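You operate a simulated robot arm through the tools that you are given. There is no shell and no other tool.

Carry out the task below with a simulated robot arm. There is one attempt and no reset: what you move stays moved.

TASK
Close the green-coil bag and vacuum it for 10 seconds.
Fine: it stays in the packer, lid down, vent closed, mains on.

The check looks at the end state, three seconds after you hand in, the way a careful person would. Anything else that was tipped, shoved, dropped, spilled or broken makes it a failure. A push-on lid holds only when it is set on centred and level and pressed home; a screw cap is set on level and turned clockwise until tight.

THE ROBOT
A 7-joint arm with a fingered hand, fixed in place. Base frame: the origin is on the floor under the middle of its stand, x ahead of it, y to its left, z up; the work surface is at about z = 78.6. Units: cm, rad, N and s.
With the tool pointing down near the work surface it reaches from about 10 to 90 cm from the base axis. Its first joint turns from -2.007 to 2.007 rad. Payload 5 kg.
Tool frame: the origin (TCP) lies between the finger pads and is the grasp point; the fingertips stand 3.2 cm ahead of it; z points along the fingers, y is the line along which they close. The gripper opens to 16 cm; its body begins 8.9 cm behind the TCP. The gripper is a hand of 4 fingers: y runs from the thumb to the fingers, the wrist lies at [0, 0, -26.7] in the tool frame, and closing takes about 1.5 s.
Orientation is that of the tool frame in the base frame, as a unit quaternion [w, x, y, z]. With the fingers straight down and closing along the base's y, the tool's x points along the base's -x, its y along +y and its z along -z.

THE INTERFACE
- The arm moves only by the tool arm_command. Its argument "targets" is a list of rows, each a list of 6 numbers: the shift along the tool's x, y, z in cm, then the turn, a rotation vector about the tool's x, y, z in rad. In form: [[dx, dy, dz, ax, ay, az], ...]. A call has 1 to 20 rows; each row shifts and turns the commanded pose from where the row before left it, along the tool's axes as they then stand. "jaw" is the finger opening in cm, from 0 to 16, set as the call begins (left out, the last holds). Each row takes 0.2 s and may step no farther than 5 cm and 0.15 rad from the row before; otherwise, or with a gripper value out of range, the whole call is refused. A pose out of reach is approached as far as the arm can. The call stops where the force on the tool passes 90 N (or 10 N more than at its start, if that is more) or the arm is blocked; 0.2 s more then pass. The fingers move at their own pace (about 4.5 cm/s each) and stop on an object; they squeeze with about 26 N. The grip force told is the motor's: it shows also when the fingers shut on nothing. Time passes only in rows, and 0.2 s behind the last, so rows that do not move let the fingers close. It gives the time, the measured TCP pose, the force on the tool (base axes), the opening and the grip force at its end, in the units of the frame above (readings bear some noise), with the torque about the TCP (base axes, N m) and any sound that the robot's microphone picked up, and new pictures: "pictures" is both (left out), scene, wrist or none.
- Cameras (640 x 400 px; columns grow to the right, rows downward): "scene" is fixed at [4.99, 49.87, 139.49]; the picture's right is [-0.02, -1.00, 0.00], its down [-0.50, 0.01, -0.87] and it looks along [0.87, -0.02, -0.50] (base axes); focal length 214 px, centre (320, 200). "wrist" rides on the gripper at [8, -0.4, -11.4] in the tool frame; the picture's right is [0.05, 1.00, 0.00], its down [-0.82, 0.04, -0.58] and it looks along [-0.58, 0.03, 0.82] (tool axes); focal length 265 px, centre (320, 200). There is no depth. A picture from a camera that has moved, and an enlarged one, comes with that camera's place and axes in the base frame and with its lens.
- move_column(by): slides the trunk up (or, below 0, down) by that many cm; the arm rides with it, the base frame stays. It gives what a move gives, with no picture.
- grasp_type(shape): the hand has 4 fingers and takes this shape, open, in about a second: jaw (thumb against the fingers, like two jaws); tri (thumb and two fingers); tip (a fingertip pinch); poke (one finger out to press); point (the index stretched); flat (the hand flat); cup (the hand cupped); fist (a fist). The gripper value then closes the fingers along that shape, each until it touches; the sizes above hold for jaw. It gives what a move gives, with no picture.
- close_up(camera, box): a new picture of the part [left, top, right, bottom] of that camera's present view, enlarged. No time passes.
- sign_off(): hands the job in; it is judged then, once.

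Nothing tells you positions but the pictures and the camera data. Unless the task says otherwise, let go and move clear before handing in.

The tools are called by a JSON object that holds its "fn" and its "kwargs". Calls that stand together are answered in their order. arm_command: Moves the arm, as the interface text tells. Its arguments: {"type":"object","properties":{"targets":{"type":"array","items":{"type":"array","items":{"type":"number"}}},"jaw":{"type":"number"},"pictures":{"type":"string","enum":["both","scene","wrist","none"]}},"required":["targets"]} The other tools are called the same way: move_column (by) moves the trunk up or down; grasp_type (shape) gives the hand a shape; close_up (camera, box) takes an enlarged picture of a part of a camera's view; sign_off () hands the job in.

At the start:

```text
time_s: 0.0
ee_pos: [70.17, 10.49, 151.24]
tcp_rot: [-0.001, 0.0, 1.0, 0.0]
force: [0.4, -0.3, 0.1]
wrist_torque: [-0.01, 0.02, -0.03]
opening: 15.96
finger_force: 0.2
shape: jaw
trunk travel left (down, up): [-92.5, 6.5]
```

scene: 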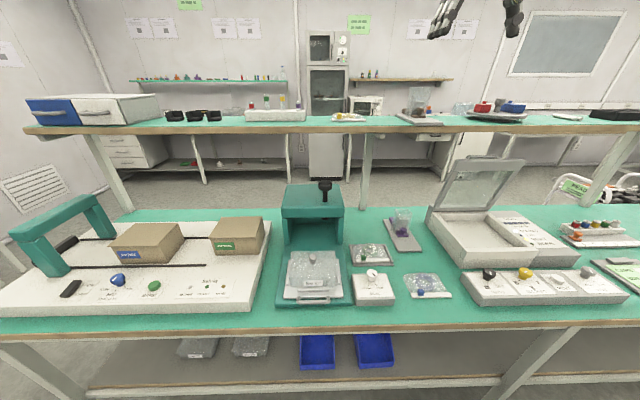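
wrist: 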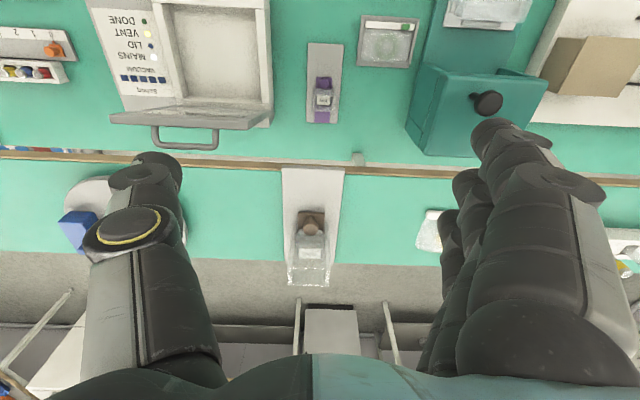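

I see a bench with a tape sealer on the left, a teal press in the middle, bags, and a vacuum packer with its lid up on the right. I'll look at details first before moving anything.

{"fn": "close_up", "kwargs": {"camera": "scene", "box": [420, 140, 640, 310]}}

{"fn": "close_up", "kwargs": {"camera": "scene", "box": [260, 170, 460, 320]}}

{"fn": "close_up", "kwargs": {"camera": "wrist", "box": [60, 0, 420, 160]}}

{"fn": "close_up", "kwargs": {"camera": "scene", "box": [460, 250, 640, 310]}}

{"fn": "close_up", "kwargs": {"camera": "scene", "box": [340, 190, 460, 310]}}

```text
2.35 times, centred on (530, 225) of scene
camera zoom: at [4.99, 49.87, 139.49], right [-0.02, -1.0, 0.0], down [-0.5, 0.01, -0.87], along [0.87, -0.02, -0.5], focal length 505 px, centre (-174, 141)
```

zoom: 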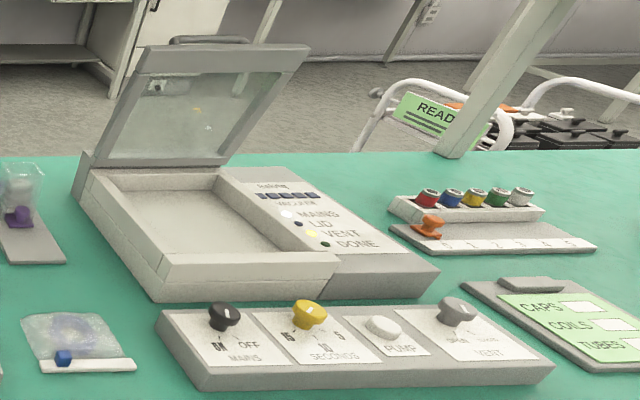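

```text
2.67 times, centred on (360, 245) of scene
camera zoom: at [4.99, 49.87, 139.49], right [-0.02, -1.0, 0.0], down [-0.5, 0.01, -0.87], along [0.87, -0.02, -0.5], focal length 572 px, centre (213, 80)
```

zoom: 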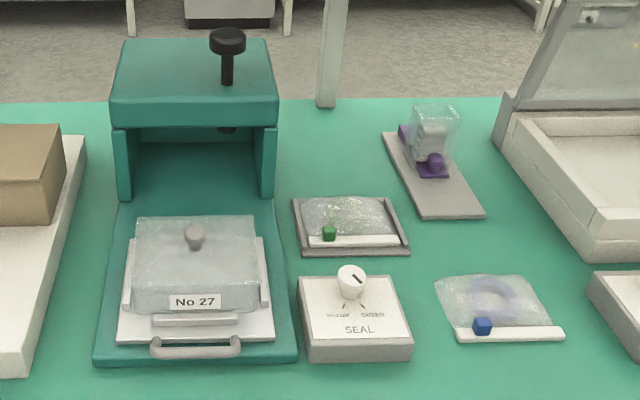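

```text
1.78 times, centred on (240, 80) of wrist
camera zoom: at [62.13, 10.19, 162.66], right [-0.05, 1.0, 0.0], down [0.82, 0.04, 0.58], along [0.58, 0.03, -0.82], focal length 472 px, centre (462, 413)
```

zoom: 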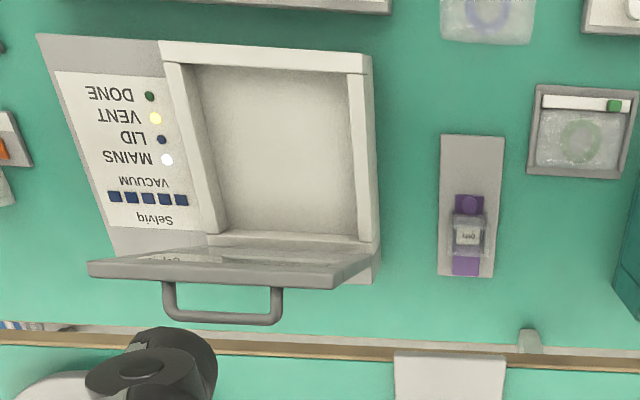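

```text
3.56 times, centred on (550, 280) of scene
camera zoom: at [4.99, 49.87, 139.49], right [-0.02, -1.0, 0.0], down [-0.5, 0.01, -0.87], along [0.87, -0.02, -0.5], focal length 763 px, centre (-498, -84)
```

zoom: 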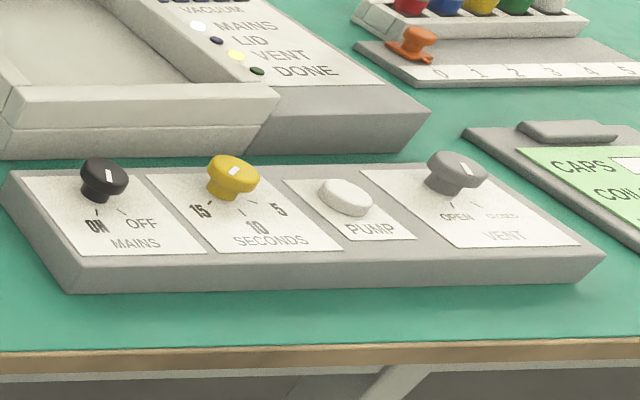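

```text
3.33 times, centred on (400, 250) of scene
camera zoom: at [4.99, 49.87, 139.49], right [-0.02, -1.0, 0.0], down [-0.5, 0.01, -0.87], along [0.87, -0.02, -0.5], focal length 715 px, centre (53, 33)
```

zoom: 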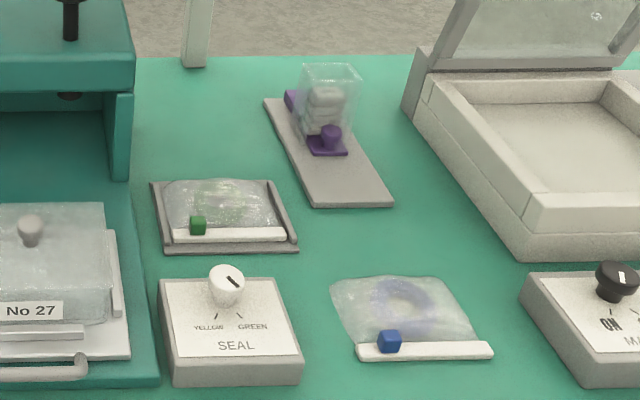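

I'm starting by pulling the hand back away from the overhead shelf (front edge about x=81, z=124). I take the green bag to be near (64, 32) and the packer chamber to span about x 60–83, y -28 to -2, so I'll move over the green bag for a closer look.

{"fn": "arm_command", "kwargs": {"targets": [[3, 3, 0, 0, 0, 0], [3, 4, 0, 0, 0, 0], [3, 4, 0, 0, 0, 0], [3, 4, 0, 0, 0, 0], [0, 4, 0, 0, 0, 0]], "pictures": "both"}}

```text
time_s: 1.2
ee_pos: [58.32, 29.65, 151.05]
tcp_rot: [0.0, 0.001, 1.0, -0.001]
force: [0.7, 0.8, -0.6]
wrist_torque: [-0.03, 0.03, 0.02]
opening: 15.99
finger_force: 0.1
shape: jaw
trunk travel left (down, up): [-92.5, 6.5]
camera wrist: at [50.35, 29.46, 162.55], right [-0.05, 1.0, 0.0], down [0.82, 0.04, 0.58], along [0.58, 0.03, -0.82], focal length 265 px, centre (320, 200)
```

scene: 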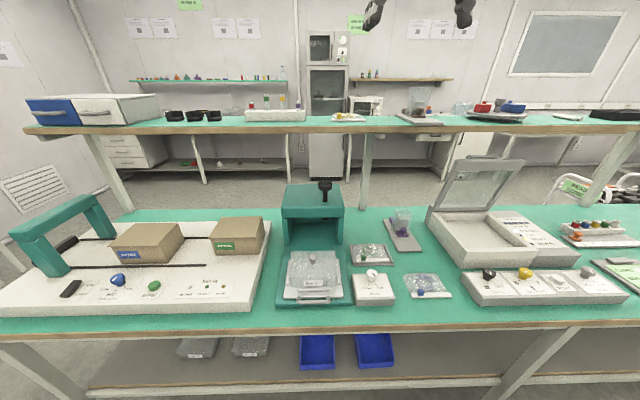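
wrist: 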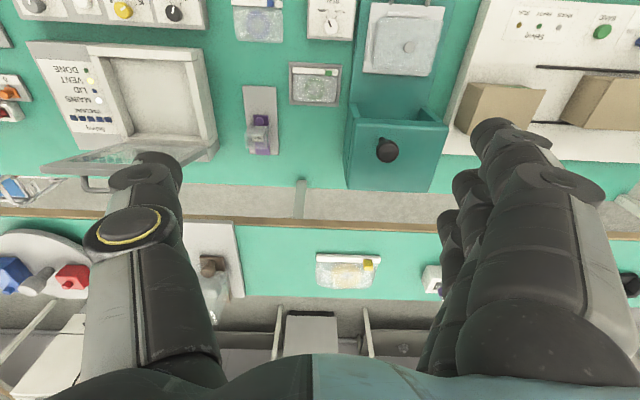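

The wrist view now shows the bag tray, the packer and another yellow-slider bag on the shelf. I'll enlarge these to work out what open and closed look like.

{"fn": "close_up", "kwargs": {"camera": "wrist", "box": [270, 50, 360, 110]}}

{"fn": "close_up", "kwargs": {"camera": "wrist", "box": [300, 240, 390, 300]}}

{"fn": "close_up", "kwargs": {"camera": "wrist", "box": [210, 0, 310, 60]}}

{"fn": "close_up", "kwargs": {"camera": "wrist", "box": [0, 0, 220, 200]}}

{"fn": "close_up", "kwargs": {"camera": "scene", "box": [340, 100, 500, 130]}}

```text
6.67 times, centred on (315, 80) of wrist
camera zoom: at [50.35, 29.46, 162.55], right [-0.05, 1.0, 0.0], down [0.82, 0.04, 0.58], along [0.58, 0.03, -0.82], focal length 1769 px, centre (353, 1000)
```

zoom: 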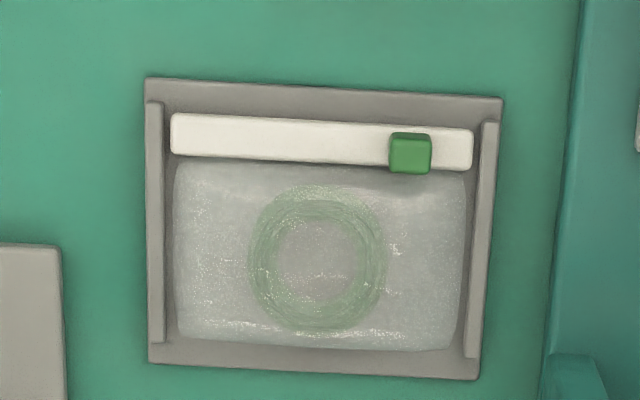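

```text
6.67 times, centred on (345, 270) of wrist
camera zoom: at [50.35, 29.46, 162.55], right [-0.05, 1.0, 0.0], down [0.82, 0.04, 0.58], along [0.58, 0.03, -0.82], focal length 1769 px, centre (153, -267)
```

zoom: 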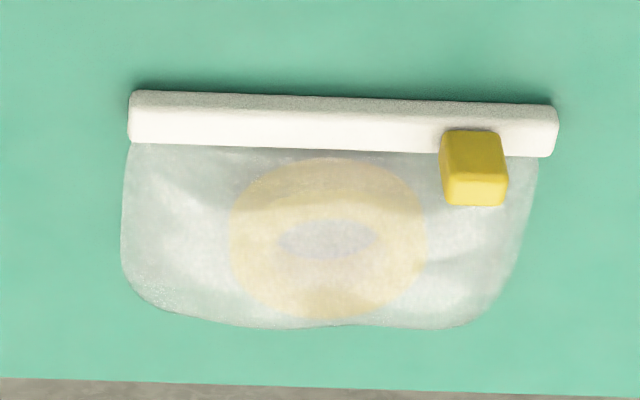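

```text
6.40 times, centred on (260, 30) of wrist
camera zoom: at [50.35, 29.46, 162.55], right [-0.05, 1.0, 0.0], down [0.82, 0.04, 0.58], along [0.58, 0.03, -0.82], focal length 1699 px, centre (704, 1288)
```

zoom: 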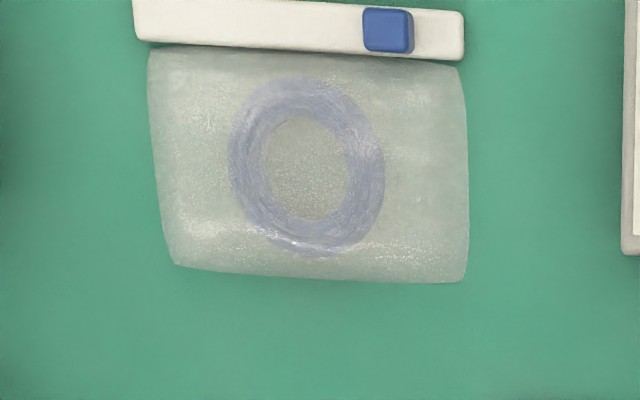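

```text
2.00 times, centred on (110, 100) of wrist
camera zoom: at [50.35, 29.46, 162.55], right [-0.05, 1.0, 0.0], down [0.82, 0.04, 0.58], along [0.58, 0.03, -0.82], focal length 531 px, centre (740, 400)
```

zoom: 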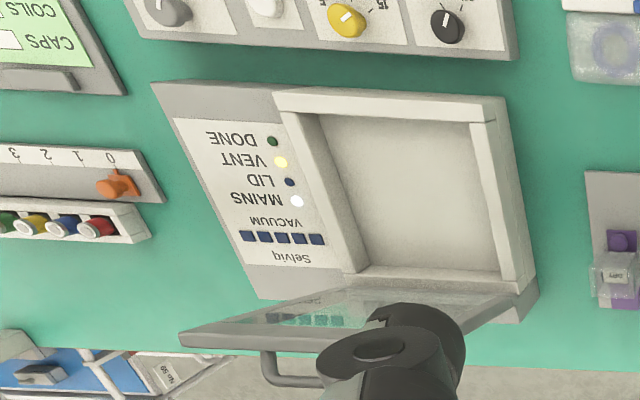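

```text
4.00 times, centred on (420, 115) of scene
camera zoom: at [4.99, 49.87, 139.49], right [-0.02, -1.0, 0.0], down [-0.5, 0.01, -0.87], along [0.87, -0.02, -0.5], focal length 858 px, centre (-80, 540)
```

zoom: 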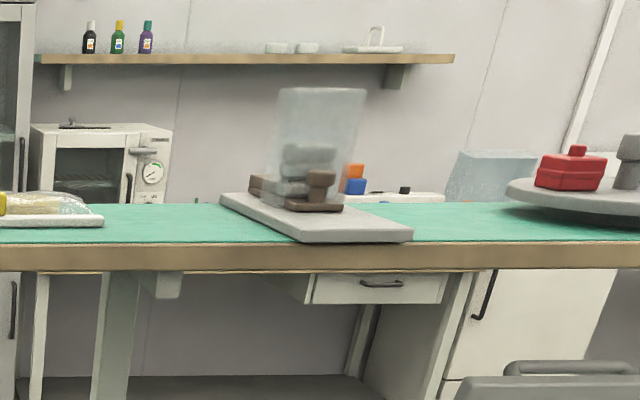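

All three bags have the slider at the left (+y) end, so I take that as open; closing the green one means pushing its slider to the -y end. Next I'll lower the trunk to get closer.

{"fn": "move_column", "kwargs": {"by": -35}}

{"fn": "arm_command", "kwargs": {"targets": [[0, 0, 0, 0, 0, 0]], "pictures": "both"}}

```text
time_s: 4.6
ee_pos: [58.13, 29.53, 116.26]
tcp_rot: [0.001, 0.0, 1.0, 0.001]
force: [0.1, -0.4, 0.4]
wrist_torque: [0.01, -0.01, 0.0]
opening: 15.99
finger_force: 0.0
shape: jaw
trunk travel left (down, up): [-57.5, 41.5]
```

```text
time_s: 5.0
ee_pos: [58.06, 29.51, 116.2]
tcp_rot: [0.0, 0.0, 1.0, 0.0]
force: [0.3, -0.2, -0.7]
wrist_torque: [0.01, -0.01, 0.0]
opening: 16.01
finger_force: 0.1
shape: jaw
trunk travel left (down, up): [-57.5, 41.5]
camera wrist: at [50.17, 29.26, 127.65], right [-0.05, 1.0, 0.0], down [0.82, 0.04, 0.58], along [0.58, 0.03, -0.82], focal length 265 px, centre (320, 200)
```

scene: 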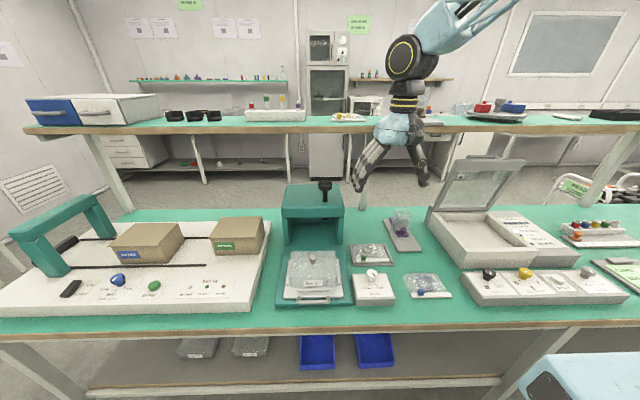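
wrist: 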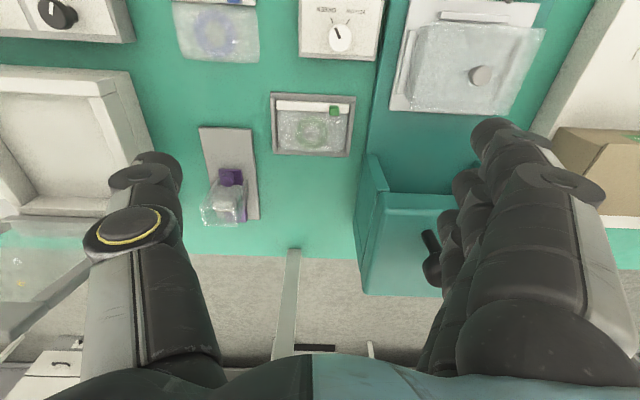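

I place the green slider at about (64, 32.6) with its rail running from y=22.4 to y=35.6. Before doing anything I'll check the knobs on the packer's control strip from above.

{"fn": "arm_command", "kwargs": {"targets": [[2, -4.5, 0, 0, 0, 0], [2, -4.5, 0, 0, 0, 0], [2, -4.5, 0, 0, 0, 0], [2, -4.5, 0, 0, 0, 0], [0, -4.5, 0, 0, 0, 0], [0, -4.5, 0, 0, 0, 0], [0, -4.5, 0, 0, 0, 0], [0, -4.5, 0, 0, 0, 0], [0, -4.5, 0, 0, 0, 0], [0, -4.5, 0, 0, 0, 0], [0, -4.5, 0, 0, 0, 0]], "pictures": "both"}}

```text
time_s: 7.4
ee_pos: [50.15, -20.19, 116.35]
tcp_rot: [0.0, 0.0, 1.0, 0.0]
force: [-0.3, 0.6, -0.3]
wrist_torque: [0.04, 0.03, -0.01]
opening: 15.98
finger_force: 0.0
shape: jaw
trunk travel left (down, up): [-57.5, 41.5]
camera wrist: at [42.16, -20.4, 127.8], right [-0.05, 1.0, 0.0], down [0.82, 0.04, 0.58], along [0.58, 0.03, -0.82], focal length 265 px, centre (320, 200)
```

scene: 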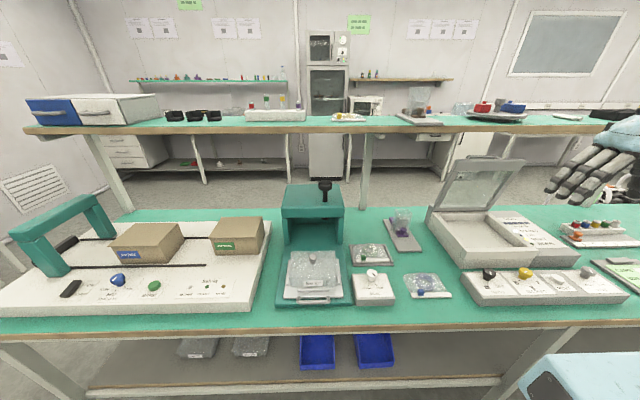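
wrist: 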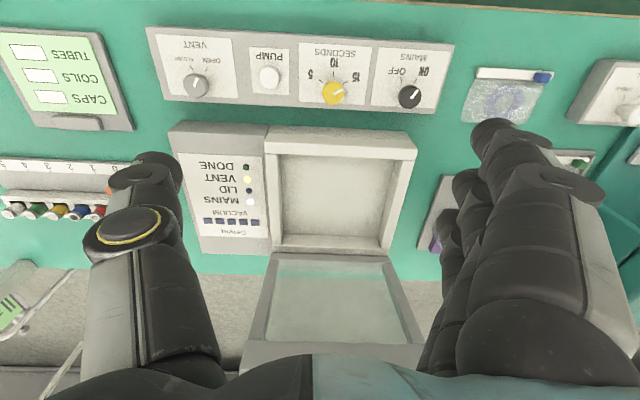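

{"fn": "close_up", "kwargs": {"camera": "wrist", "box": [290, 30, 450, 120]}}

{"fn": "close_up", "kwargs": {"camera": "wrist", "box": [145, 25, 305, 115]}}

{"fn": "close_up", "kwargs": {"camera": "wrist", "box": [160, 110, 440, 290]}}

{"fn": "close_up", "kwargs": {"camera": "wrist", "box": [220, 240, 440, 380]}}

```text
4.00 times, centred on (370, 75) of wrist
camera zoom: at [42.16, -20.4, 127.8], right [-0.05, 1.0, 0.0], down [0.82, 0.04, 0.58], along [0.58, 0.03, -0.82], focal length 1062 px, centre (120, 700)
```

zoom: 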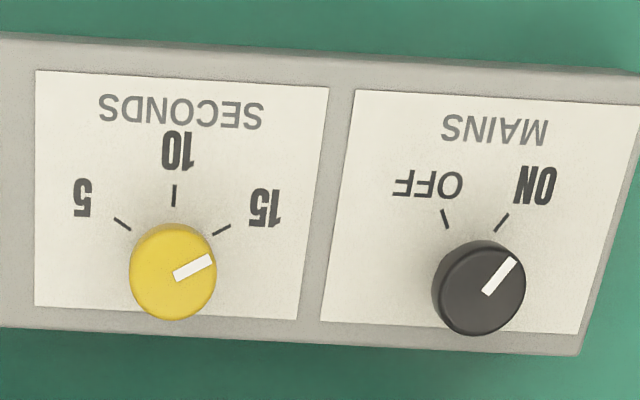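

```text
4.00 times, centred on (225, 70) of wrist
camera zoom: at [42.16, -20.4, 127.8], right [-0.05, 1.0, 0.0], down [0.82, 0.04, 0.58], along [0.58, 0.03, -0.82], focal length 1062 px, centre (700, 720)
```

zoom: 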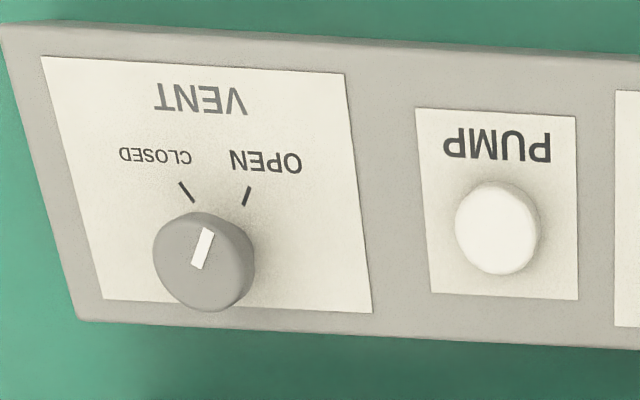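

```text
2.22 times, centred on (300, 200) of wrist
camera zoom: at [42.16, -20.4, 127.8], right [-0.05, 1.0, 0.0], down [0.82, 0.04, 0.58], along [0.58, 0.03, -0.82], focal length 590 px, centre (364, 200)
```

zoom: 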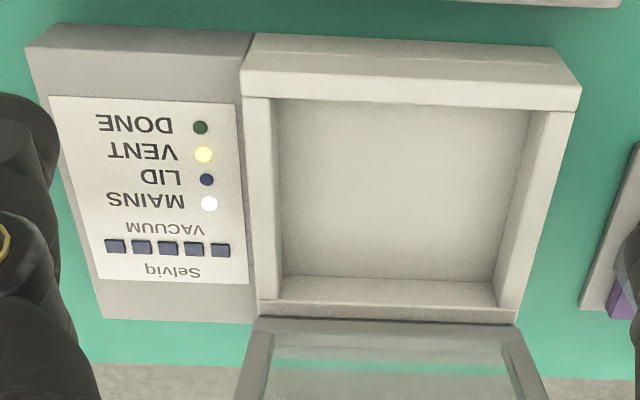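

```text
2.86 times, centred on (330, 310) of wrist
camera zoom: at [42.16, -20.4, 127.8], right [-0.05, 1.0, 0.0], down [0.82, 0.04, 0.58], along [0.58, 0.03, -0.82], focal length 758 px, centre (291, -114)
```

zoom: 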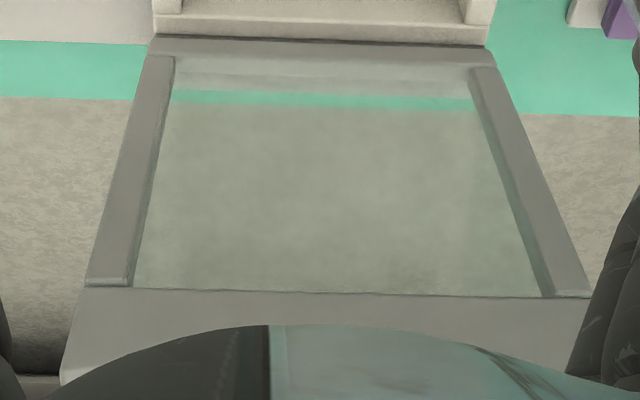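

Mains is already ON, SECONDS is at 15 (needs 10), VENT is OPEN (needs CLOSED). I'll now go above the green bag's slider and try the pinch shape to see the fingertip geometry.

{"fn": "arm_command", "kwargs": {"targets": [[0, 4.8, 0, 0, 0, 0], [0, 4.8, 0, 0, 0, 0], [0, 4.8, 0, 0, 0, 0], [0, 4.8, 0, 0, 0, 0], [0, 4.8, 0, 0, 0, 0], [0, 4.8, 0, 0, 0, 0], [0, 4.8, 0, 0, 0, 0], [-2, 4.5, 0, 0, 0, 0], [-3, 3.9, 0, 0, 0, 0], [-3, 3.5, 0, 0, 0, 0], [-3, 3.5, 0, 0, 0, 0], [-2.5, 3, 2, 0, 0, 0], [0, 0, 4, 0, 0, 0], [0, 0, 4, 0, 0, 0], [0, 0, 4, 0, 0, 0]], "pictures": "none"}}

{"fn": "grasp_type", "kwargs": {"shape": "tip"}}

{"fn": "arm_command", "kwargs": {"targets": [[0, 0, 0, 0, 0, 0]], "pictures": "both"}}

```text
time_s: 10.6
ee_pos: [63.68, 32.01, 102.19]
tcp_rot: [0.0, 0.0, 1.0, 0.0]
force: [0.0, 0.8, 0.6]
wrist_torque: [0.0, -0.01, 0.0]
opening: 16.0
finger_force: 0.1
shape: jaw
trunk travel left (down, up): [-57.5, 41.5]
```

```text
time_s: 11.5
ee_pos: [63.66, 31.96, 102.36]
tcp_rot: [0.0, 0.0, 1.0, 0.001]
force: [0.1, -1.1, 0.0]
wrist_torque: [0.0, -0.01, -0.01]
opening: 16.0
finger_force: 0.0
shape: tip
trunk travel left (down, up): [-57.5, 41.5]
```

```text
time_s: 11.9
ee_pos: [63.67, 32.04, 102.28]
tcp_rot: [-0.001, 0.0, 1.0, 0.0]
force: [0.1, -0.7, 0.8]
wrist_torque: [0.02, -0.01, 0.04]
opening: 16.0
finger_force: 0.1
shape: tip
trunk travel left (down, up): [-57.5, 41.5]
camera wrist: at [55.7, 31.71, 113.67], right [-0.05, 1.0, 0.0], down [0.82, 0.04, 0.58], along [0.58, 0.03, -0.82], focal length 265 px, centre (320, 200)
```

scene: 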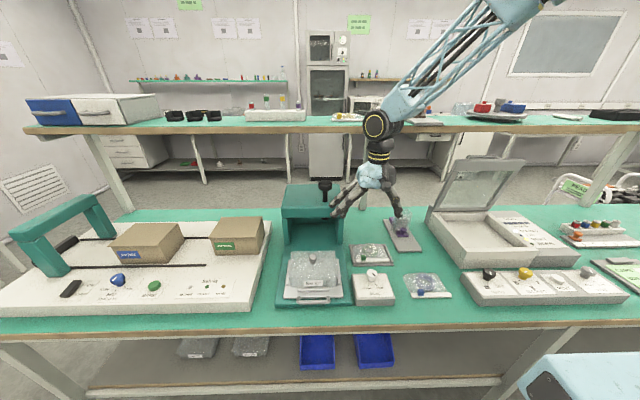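
wrist: 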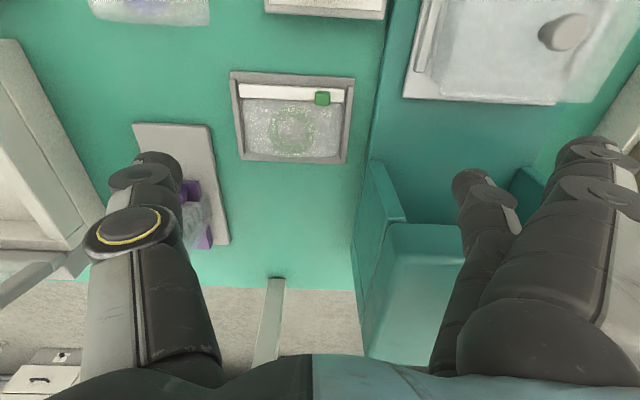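

The pinch shape uses thumb and index with the other fingers folded away. I'll narrow it to see exactly where the tips meet relative to the slider.

{"fn": "arm_command", "kwargs": {"targets": [[0, 0, 0, 0, 0, 0], [0, 0, 0, 0, 0, 0], [0, 0, 0, 0, 0, 0], [0, 0, 0, 0, 0, 0], [0, 0, 0, 0, 0, 0], [0, 0, 0, 0, 0, 0], [0, 0, 0, 0, 0, 0]], "jaw": 4, "pictures": "both"}}

{"fn": "close_up", "kwargs": {"camera": "scene", "box": [310, 90, 430, 270]}}

```text
time_s: 13.5
ee_pos: [63.76, 31.99, 102.19]
tcp_rot: [0.0, 0.0, 1.0, 0.0]
force: [-1.0, 0.6, -0.3]
wrist_torque: [0.01, 0.01, 0.01]
opening: 4.06
finger_force: 0.1
shape: tip
trunk travel left (down, up): [-57.5, 41.5]
camera wrist: at [55.7, 31.71, 113.67], right [-0.05, 1.0, 0.0], down [0.82, 0.04, 0.58], along [0.58, 0.03, -0.82], focal length 265 px, centre (320, 200)
```

scene: 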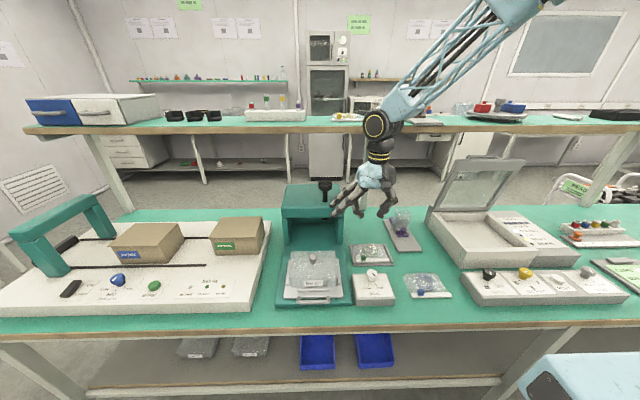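
wrist: 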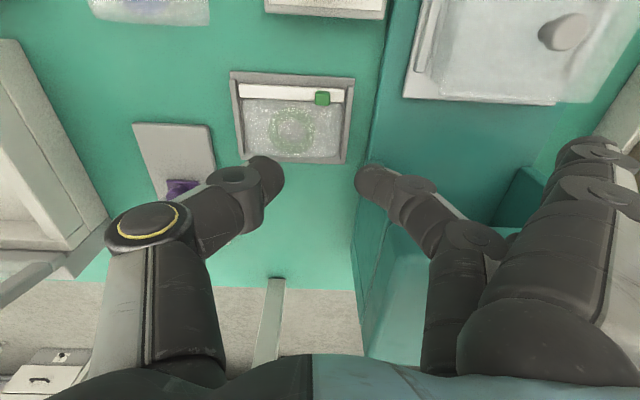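

```text
2.22 times, centred on (370, 180) of scene
camera zoom: at [4.99, 49.87, 139.49], right [-0.02, -1.0, 0.0], down [-0.5, 0.01, -0.87], along [0.87, -0.02, -0.5], focal length 477 px, centre (209, 244)
```

zoom: 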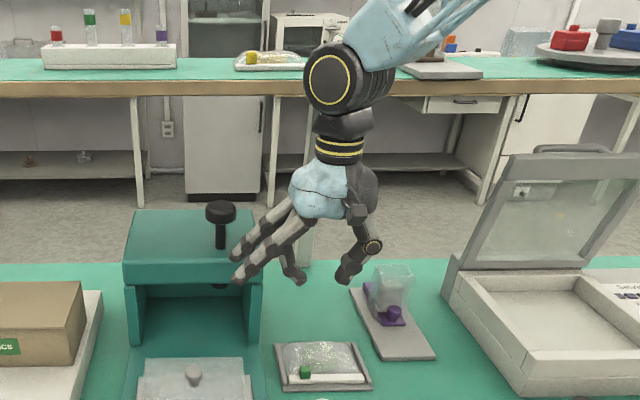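

The tip pinch leaves two fingers sticking out toward the press side, which could get in the way. I'll look at the poke shape as an alternative for pushing the slider.

{"fn": "grasp_type", "kwargs": {"shape": "poke"}}

{"fn": "arm_command", "kwargs": {"targets": [[0, 0, 0, 0, 0, 0]], "pictures": "both"}}

{"fn": "close_up", "kwargs": {"camera": "scene", "box": [310, 90, 430, 270]}}

```text
time_s: 14.4
ee_pos: [63.81, 31.84, 102.32]
tcp_rot: [-0.001, 0.001, 1.0, 0.0]
force: [1.5, -0.5, -0.1]
wrist_torque: [0.03, -0.01, -0.01]
opening: 0.01
finger_force: 0.1
shape: poke
trunk travel left (down, up): [-57.5, 41.5]
```

```text
time_s: 14.8
ee_pos: [63.7, 31.94, 102.36]
tcp_rot: [0.001, 0.0, 1.0, 0.001]
force: [0.0, 0.2, -0.1]
wrist_torque: [0.01, 0.01, 0.0]
opening: 0.0
finger_force: 0.0
shape: poke
trunk travel left (down, up): [-57.5, 41.5]
camera wrist: at [55.7, 31.71, 113.67], right [-0.05, 1.0, 0.0], down [0.82, 0.04, 0.58], along [0.58, 0.03, -0.82], focal length 265 px, centre (320, 200)
```

scene: 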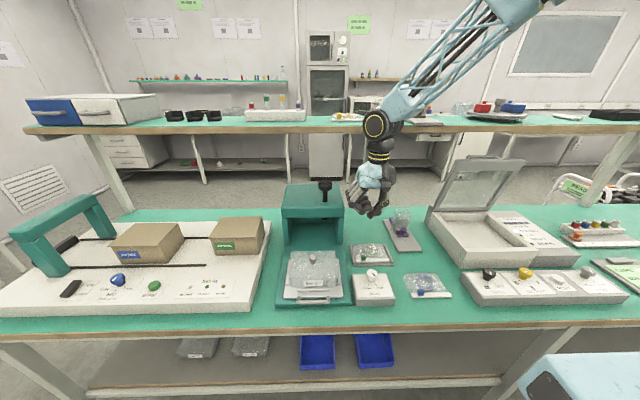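
wrist: 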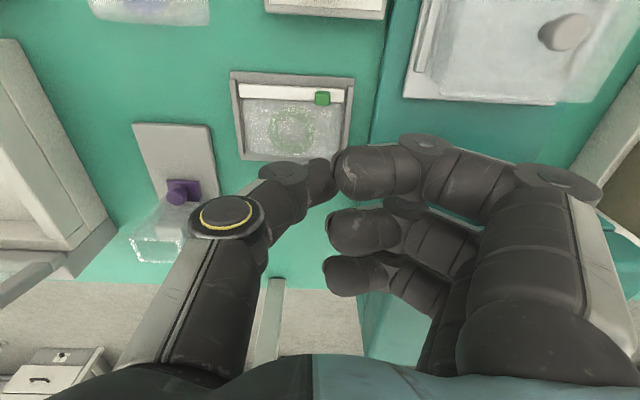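

```text
2.22 times, centred on (370, 180) of scene
camera zoom: at [4.99, 49.87, 139.49], right [-0.02, -1.0, 0.0], down [-0.5, 0.01, -0.87], along [0.87, -0.02, -0.5], focal length 477 px, centre (209, 244)
```

zoom: 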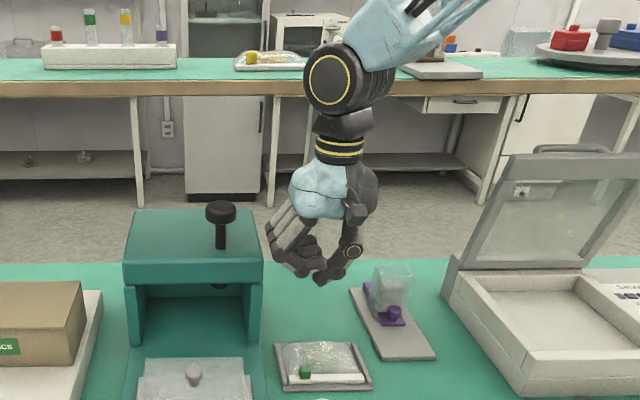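

The poke shape came out fully closed, which doesn't look like a single finger yet. I'll check the pointing shape next.

{"fn": "grasp_type", "kwargs": {"shape": "point"}}

{"fn": "arm_command", "kwargs": {"targets": [[0, 0, 0, 0, 0, 0], [0, 0, 0, 0, 0, 0]], "pictures": "both"}}

{"fn": "close_up", "kwargs": {"camera": "scene", "box": [310, 90, 430, 270]}}

```text
time_s: 15.7
ee_pos: [63.66, 31.99, 102.32]
tcp_rot: [0.0, 0.0, 1.0, 0.0]
force: [-0.1, 0.4, 0.1]
wrist_torque: [0.0, 0.01, -0.01]
opening: 15.21
finger_force: 0.1
shape: point
trunk travel left (down, up): [-57.5, 41.5]
```

```text
time_s: 16.3
ee_pos: [63.67, 32.03, 102.3]
tcp_rot: [0.0, -0.001, 1.0, 0.0]
force: [0.2, -0.2, 0.7]
wrist_torque: [0.01, -0.02, -0.02]
opening: 15.25
finger_force: 0.0
shape: point
trunk travel left (down, up): [-57.5, 41.5]
camera wrist: at [55.7, 31.71, 113.67], right [-0.05, 1.0, 0.0], down [0.82, 0.04, 0.58], along [0.58, 0.03, -0.82], focal length 265 px, centre (320, 200)
```

scene: 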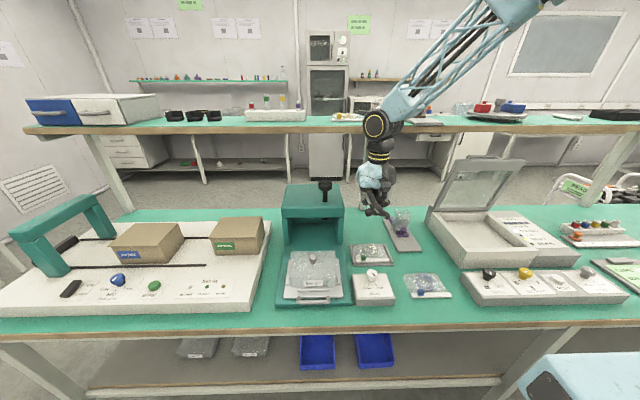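
wrist: 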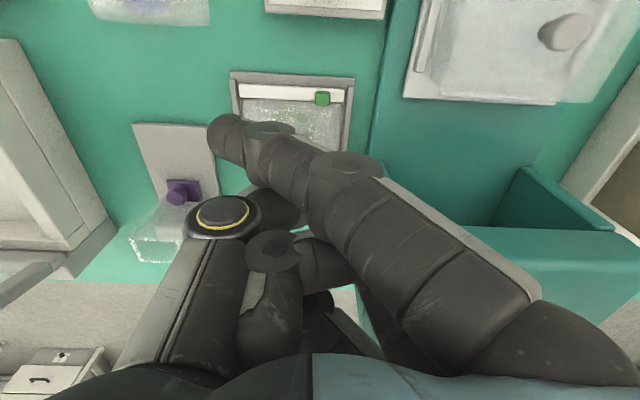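

```text
2.22 times, centred on (370, 180) of scene
camera zoom: at [4.99, 49.87, 139.49], right [-0.02, -1.0, 0.0], down [-0.5, 0.01, -0.87], along [0.87, -0.02, -0.5], focal length 477 px, centre (209, 244)
```

zoom: 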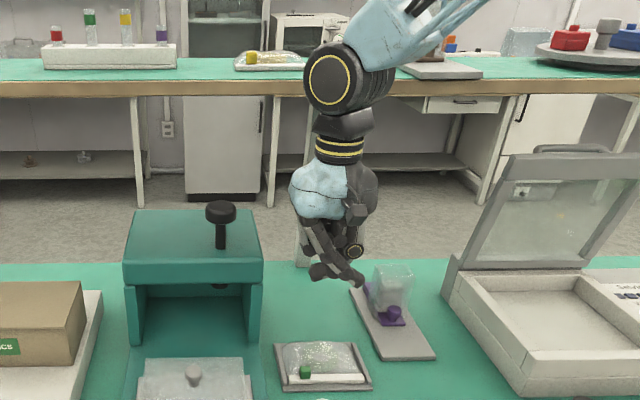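

I've worked out the hand: thumb plus three fingers, with the tip pinch meeting right at the TCP. I'll rise a bit, use the tip shape, and yaw 90° so that the spare fingers point away (+x) and I can pinch across the rail direction.

{"fn": "grasp_type", "kwargs": {"shape": "tip"}}

{"fn": "arm_command", "kwargs": {"targets": [[0, 0, -4, 0, 0, 0], [0, 0, -4, 0, 0, 0], [0, 0, -3, 0, 0, 0], [0, 0, 0, 0, 0, 0.1428], [0, 0, 0, 0, 0, 0.1428], [0, 0, 0, 0, 0, 0.1428], [0, 0, 0, 0, 0, 0.1428], [0, 0, 0, 0, 0, 0.1428], [0, 0, 0, 0, 0, 0.1428], [0, 0, 0, 0, 0, 0.1428], [0, 0, 0, 0, 0, 0.1428], [0, 0, 0, 0, 0, 0.1428], [0, 0, 0, 0, 0, 0.1428], [0, 0, 0, 0, 0, 0.1428], [0, 0, 0, 0, 0, 0]], "jaw": 4, "pictures": "both"}}

{"fn": "close_up", "kwargs": {"camera": "scene", "box": [310, 80, 450, 280]}}

```text
time_s: 17.2
ee_pos: [63.69, 31.94, 102.16]
tcp_rot: [0.0, 0.0, 1.0, 0.001]
force: [0.7, -0.1, -0.6]
wrist_torque: [0.0, 0.01, 0.05]
opening: 15.99
finger_force: 0.1
shape: tip
trunk travel left (down, up): [-57.5, 41.5]
```

```text
time_s: 20.4
ee_pos: [63.67, 32.03, 113.37]
tcp_rot: [0.0, 0.707, 0.707, 0.0]
force: [-1.0, 0.1, -1.1]
wrist_torque: [-0.05, 0.02, -0.02]
opening: 4.08
finger_force: 0.1
shape: tip
trunk travel left (down, up): [-57.5, 41.5]
camera wrist: at [63.31, 40.2, 124.65], right [1.0, 0.05, 0.0], down [0.04, -0.82, 0.58], along [0.03, -0.58, -0.82], focal length 265 px, centre (320, 200)
```

scene: 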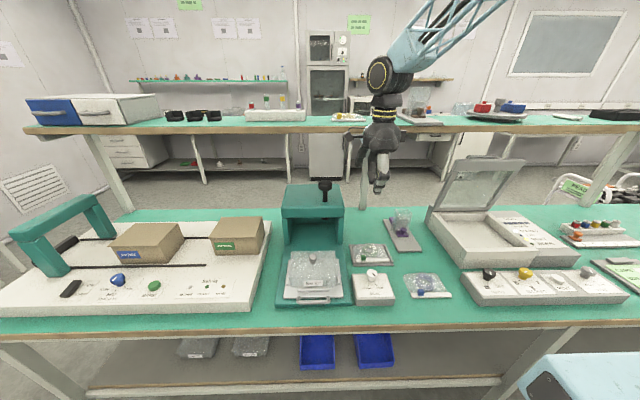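
wrist: 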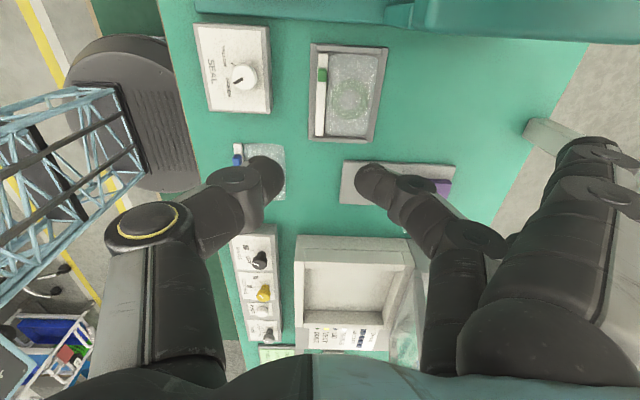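

```text
2.00 times, centred on (380, 180) of scene
camera zoom: at [4.99, 49.87, 139.49], right [-0.02, -1.0, 0.0], down [-0.5, 0.01, -0.87], along [0.87, -0.02, -0.5], focal length 429 px, centre (200, 240)
```

zoom: 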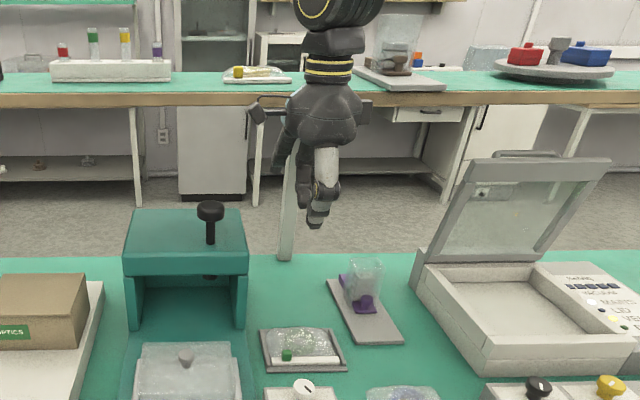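

The yaw worked and the camera now looks along the rail. I put the slider at about (63.9, 32.5); I'll zoom in to refine heights and the rail's alignment.

{"fn": "close_up", "kwargs": {"camera": "wrist", "box": [290, 35, 400, 150]}}

{"fn": "close_up", "kwargs": {"camera": "scene", "box": [342, 235, 402, 272]}}

```text
3.48 times, centred on (345, 92) of wrist
camera zoom: at [63.31, 40.2, 124.65], right [1.0, 0.05, 0.0], down [0.04, -0.82, 0.58], along [0.03, -0.58, -0.82], focal length 923 px, centre (233, 574)
```

zoom: 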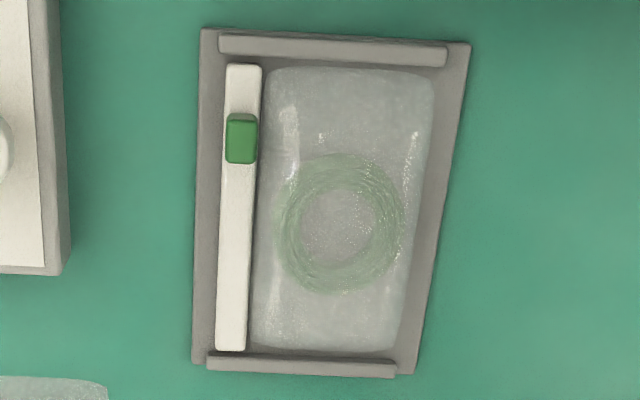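

```text
10.67 times, centred on (372, 254) of scene
camera zoom: at [4.99, 49.87, 139.49], right [-0.02, -1.0, 0.0], down [-0.5, 0.01, -0.87], along [0.87, -0.02, -0.5], focal length 2288 px, centre (-235, -371)
```

zoom: 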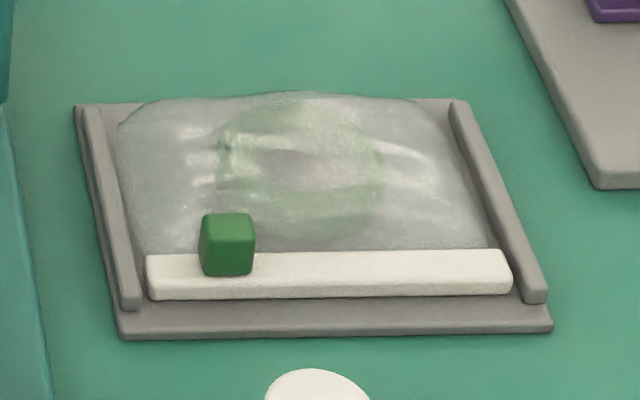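

The slider block sits on top of the rail (about z 80.1–81.6), centred near (64.0, 32.6). I'll descend over it with a narrow opening, stopping a bit above to check alignment.

{"fn": "arm_command", "kwargs": {"targets": [[0.6, 0.3, 4, 0, 0, 0], [0, 0, 4, 0, 0, 0], [0, 0, 4, 0, 0, 0], [0, 0, 4, 0, 0, 0], [0, 0, 4, 0, 0, 0], [0, 0, 3, 0, 0, 0], [0, 0, 0, 0, 0, 0]], "jaw": 3.2, "pictures": "both"}}

{"fn": "close_up", "kwargs": {"camera": "wrist", "box": [220, 60, 420, 220]}}

{"fn": "close_up", "kwargs": {"camera": "scene", "box": [330, 180, 430, 280]}}

```text
time_s: 22.0
ee_pos: [64.09, 32.58, 90.27]
tcp_rot: [-0.001, 0.707, 0.708, 0.0]
force: [0.0, -0.1, -0.5]
wrist_torque: [-0.04, 0.01, 0.02]
opening: 3.24
finger_force: 0.1
shape: tip
trunk travel left (down, up): [-57.5, 41.5]
camera wrist: at [63.76, 40.81, 101.65], right [1.0, 0.05, 0.0], down [0.04, -0.82, 0.58], along [0.03, -0.58, -0.82], focal length 265 px, centre (320, 200)
```

scene: 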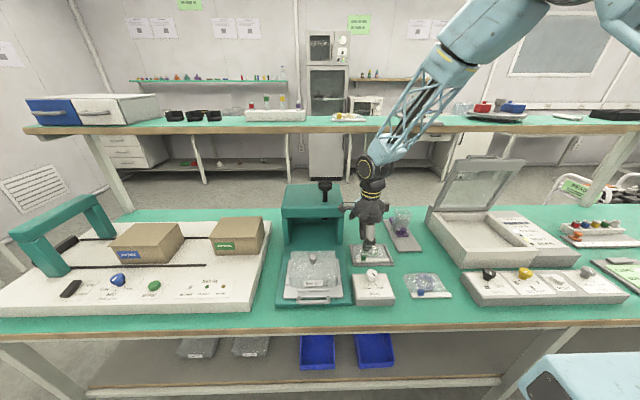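
wrist: 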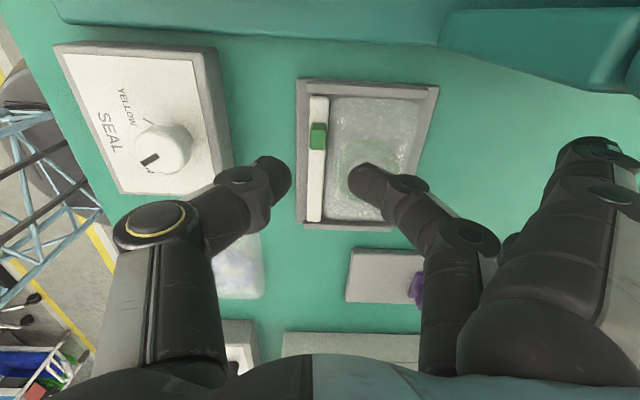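

```text
2.50 times, centred on (320, 140) of wrist
camera zoom: at [63.76, 40.81, 101.65], right [1.0, 0.05, 0.0], down [0.04, -0.82, 0.58], along [0.03, -0.58, -0.82], focal length 664 px, centre (320, 350)
```

zoom: 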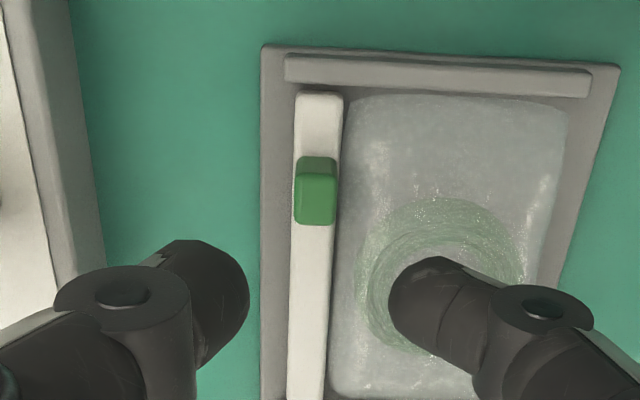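

```text
4.00 times, centred on (380, 230) of scene
camera zoom: at [4.99, 49.87, 139.49], right [-0.02, -1.0, 0.0], down [-0.5, 0.01, -0.87], along [0.87, -0.02, -0.5], focal length 858 px, centre (80, 80)
```

zoom: 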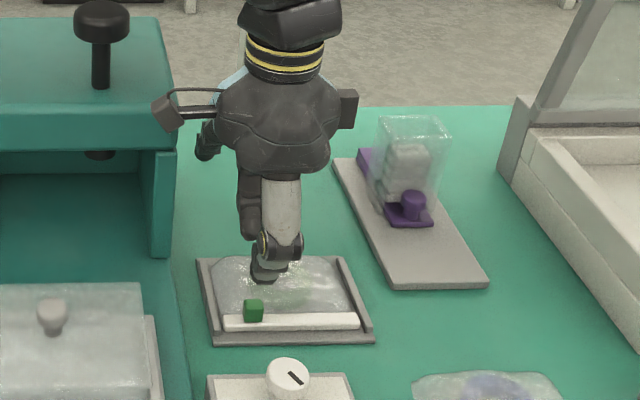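

Alignment looks right: the slider is centred between thumb and index. I'll lower so the tips reach about z=80.6, beside the slider.

{"fn": "arm_command", "kwargs": {"targets": [[-0.15, 0, 3, 0, 0, 0], [0, 0, 2, 0, 0, 0], [0, 0, 1.2, 0, 0, 0], [0, 0, 0, 0, 0, 0]], "jaw": 3.2, "pictures": "both"}}

{"fn": "close_up", "kwargs": {"camera": "wrist", "box": [220, 60, 420, 220]}}

{"fn": "close_up", "kwargs": {"camera": "scene", "box": [335, 210, 415, 270]}}

```text
time_s: 23.0
ee_pos: [63.99, 32.5, 84.06]
tcp_rot: [0.001, 0.706, 0.708, 0.001]
force: [1.5, -0.1, 5.4]
wrist_torque: [0.0, -0.17, 0.02]
opening: 3.3
finger_force: 0.0
shape: tip
trunk travel left (down, up): [-57.5, 41.5]
camera wrist: at [63.63, 40.71, 95.47], right [1.0, 0.05, 0.0], down [0.04, -0.82, 0.58], along [0.03, -0.58, -0.82], focal length 265 px, centre (320, 200)
```

scene: 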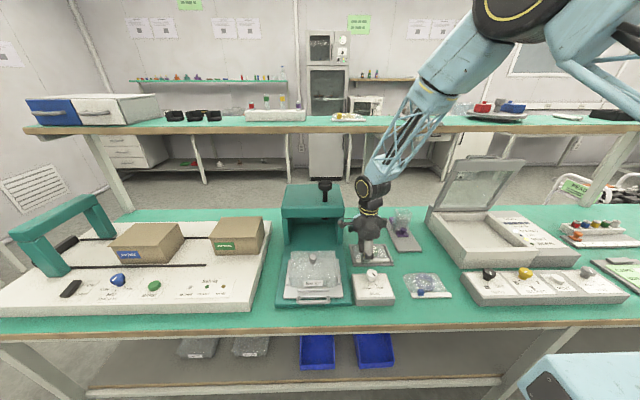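
wrist: 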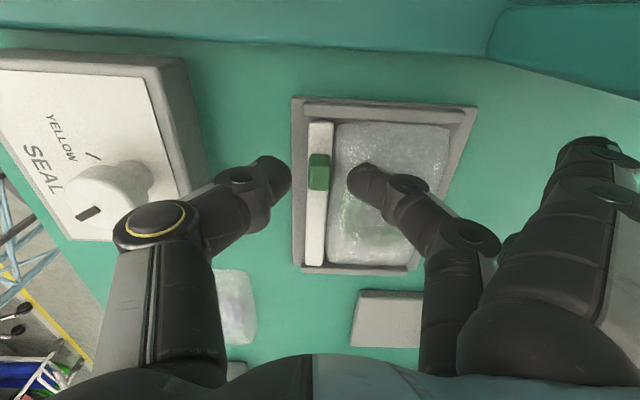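

```text
2.50 times, centred on (320, 140) of wrist
camera zoom: at [63.63, 40.71, 95.47], right [1.0, 0.05, 0.0], down [0.04, -0.82, 0.58], along [0.03, -0.58, -0.82], focal length 664 px, centre (320, 350)
```

zoom: 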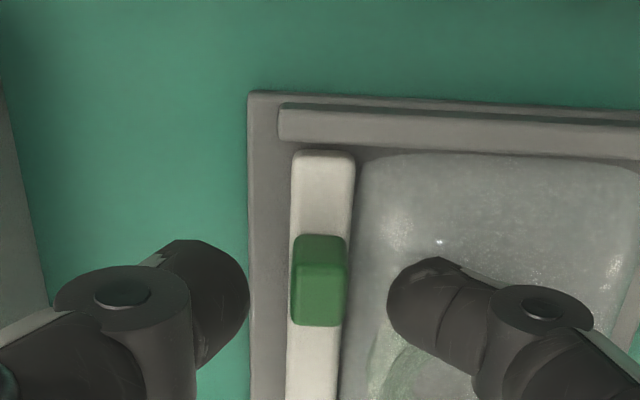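

```text
6.67 times, centred on (375, 240) of scene
camera zoom: at [4.99, 49.87, 139.49], right [-0.02, -1.0, 0.0], down [-0.5, 0.01, -0.87], along [0.87, -0.02, -0.5], focal length 1430 px, centre (-47, -67)
```

zoom: 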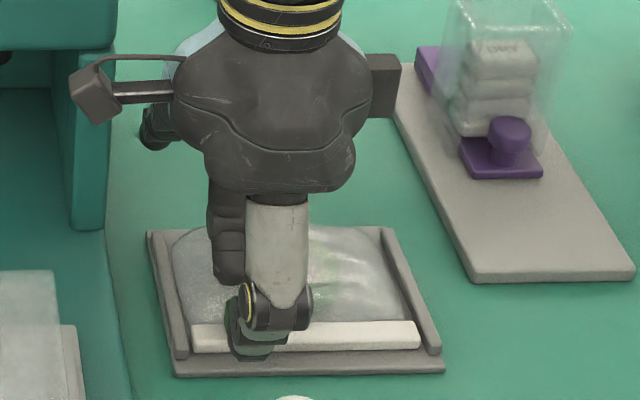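

The index finger is lightly touching the bag film (about 5 N), and the slider sits between the tips. I'll close gently onto the slider.

{"fn": "arm_command", "kwargs": {"targets": [[0, 0, 0, 0, 0, 0], [0, 0, 0, 0, 0, 0], [0, 0, 0, 0, 0, 0], [0, 0, 0, 0, 0, 0]], "jaw": 1.0, "pictures": "wrist"}}

{"fn": "close_up", "kwargs": {"camera": "wrist", "box": [220, 60, 420, 220]}}

```text
time_s: 24.0
ee_pos: [63.86, 32.47, 84.07]
tcp_rot: [0.0, 0.707, 0.708, 0.0]
force: [-0.6, 0.2, 2.8]
wrist_torque: [0.01, -0.02, 0.02]
opening: 0.92
finger_force: 25.9
shape: tip
trunk travel left (down, up): [-57.5, 41.5]
camera wrist: at [63.57, 40.69, 95.42], right [1.0, 0.05, 0.0], down [0.04, -0.82, 0.58], along [0.03, -0.58, -0.82], focal length 265 px, centre (320, 200)
```

wrist: 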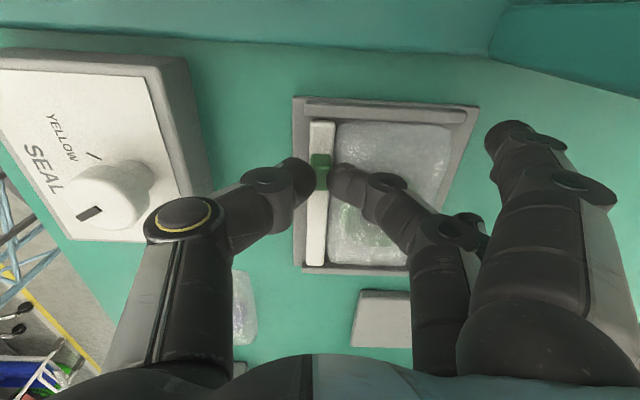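

```text
2.50 times, centred on (320, 140) of wrist
camera zoom: at [63.57, 40.69, 95.42], right [1.0, 0.05, 0.0], down [0.04, -0.82, 0.58], along [0.03, -0.58, -0.82], focal length 664 px, centre (320, 350)
```

zoom: 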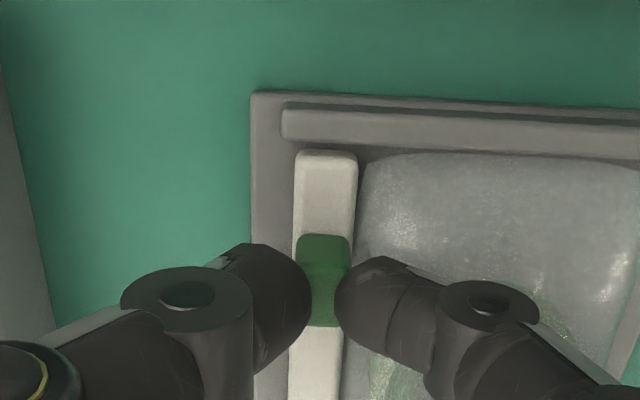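

The slider is gripped (25.9 N). Now I'll slide it toward -y along the rail in small steps.

{"fn": "arm_command", "kwargs": {"targets": [[-0.6, 0, 0, 0, 0, 0], [-0.6, 0, 0, 0, 0, 0], [-0.6, 0, 0, 0, 0, 0], [-0.6, 0, 0, 0, 0, 0], [-0.6, 0, 0, 0, 0, 0]], "pictures": "both"}}

{"fn": "close_up", "kwargs": {"camera": "wrist", "box": [220, 60, 420, 220]}}

```text
time_s: 25.2
ee_pos: [63.89, 29.43, 84.08]
tcp_rot: [0.0, 0.707, 0.707, -0.001]
force: [0.5, -0.6, 2.5]
wrist_torque: [0.03, -0.02, -0.03]
opening: 0.89
finger_force: 26.3
shape: tip
trunk travel left (down, up): [-57.5, 41.5]
camera wrist: at [63.62, 37.6, 95.46], right [1.0, 0.05, 0.0], down [0.04, -0.82, 0.58], along [0.03, -0.58, -0.82], focal length 265 px, centre (320, 200)
```

scene: 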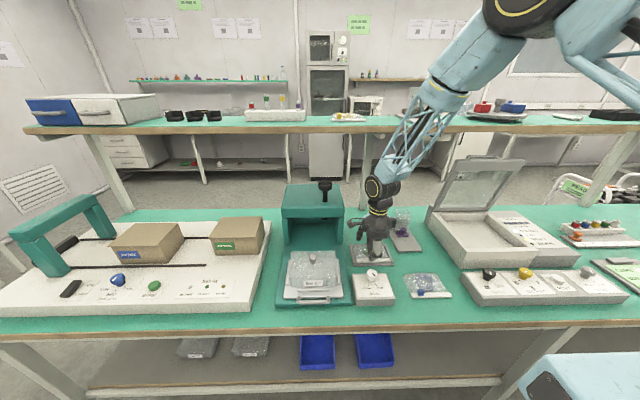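
wrist: 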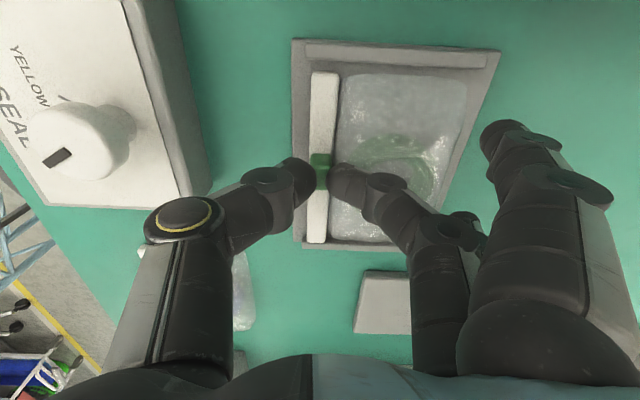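

```text
2.50 times, centred on (320, 140) of wrist
camera zoom: at [63.62, 37.6, 95.46], right [1.0, 0.05, 0.0], down [0.04, -0.82, 0.58], along [0.03, -0.58, -0.82], focal length 664 px, centre (320, 350)
```

zoom: 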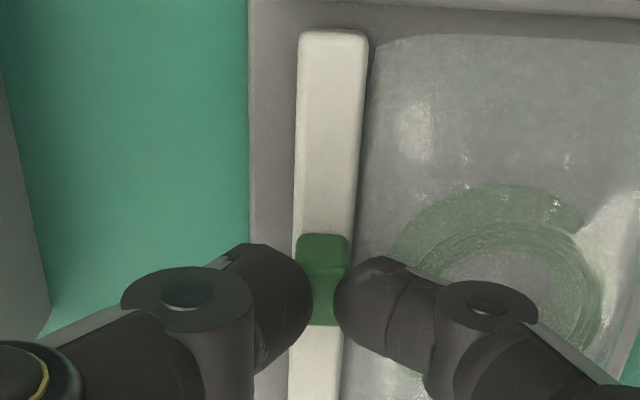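

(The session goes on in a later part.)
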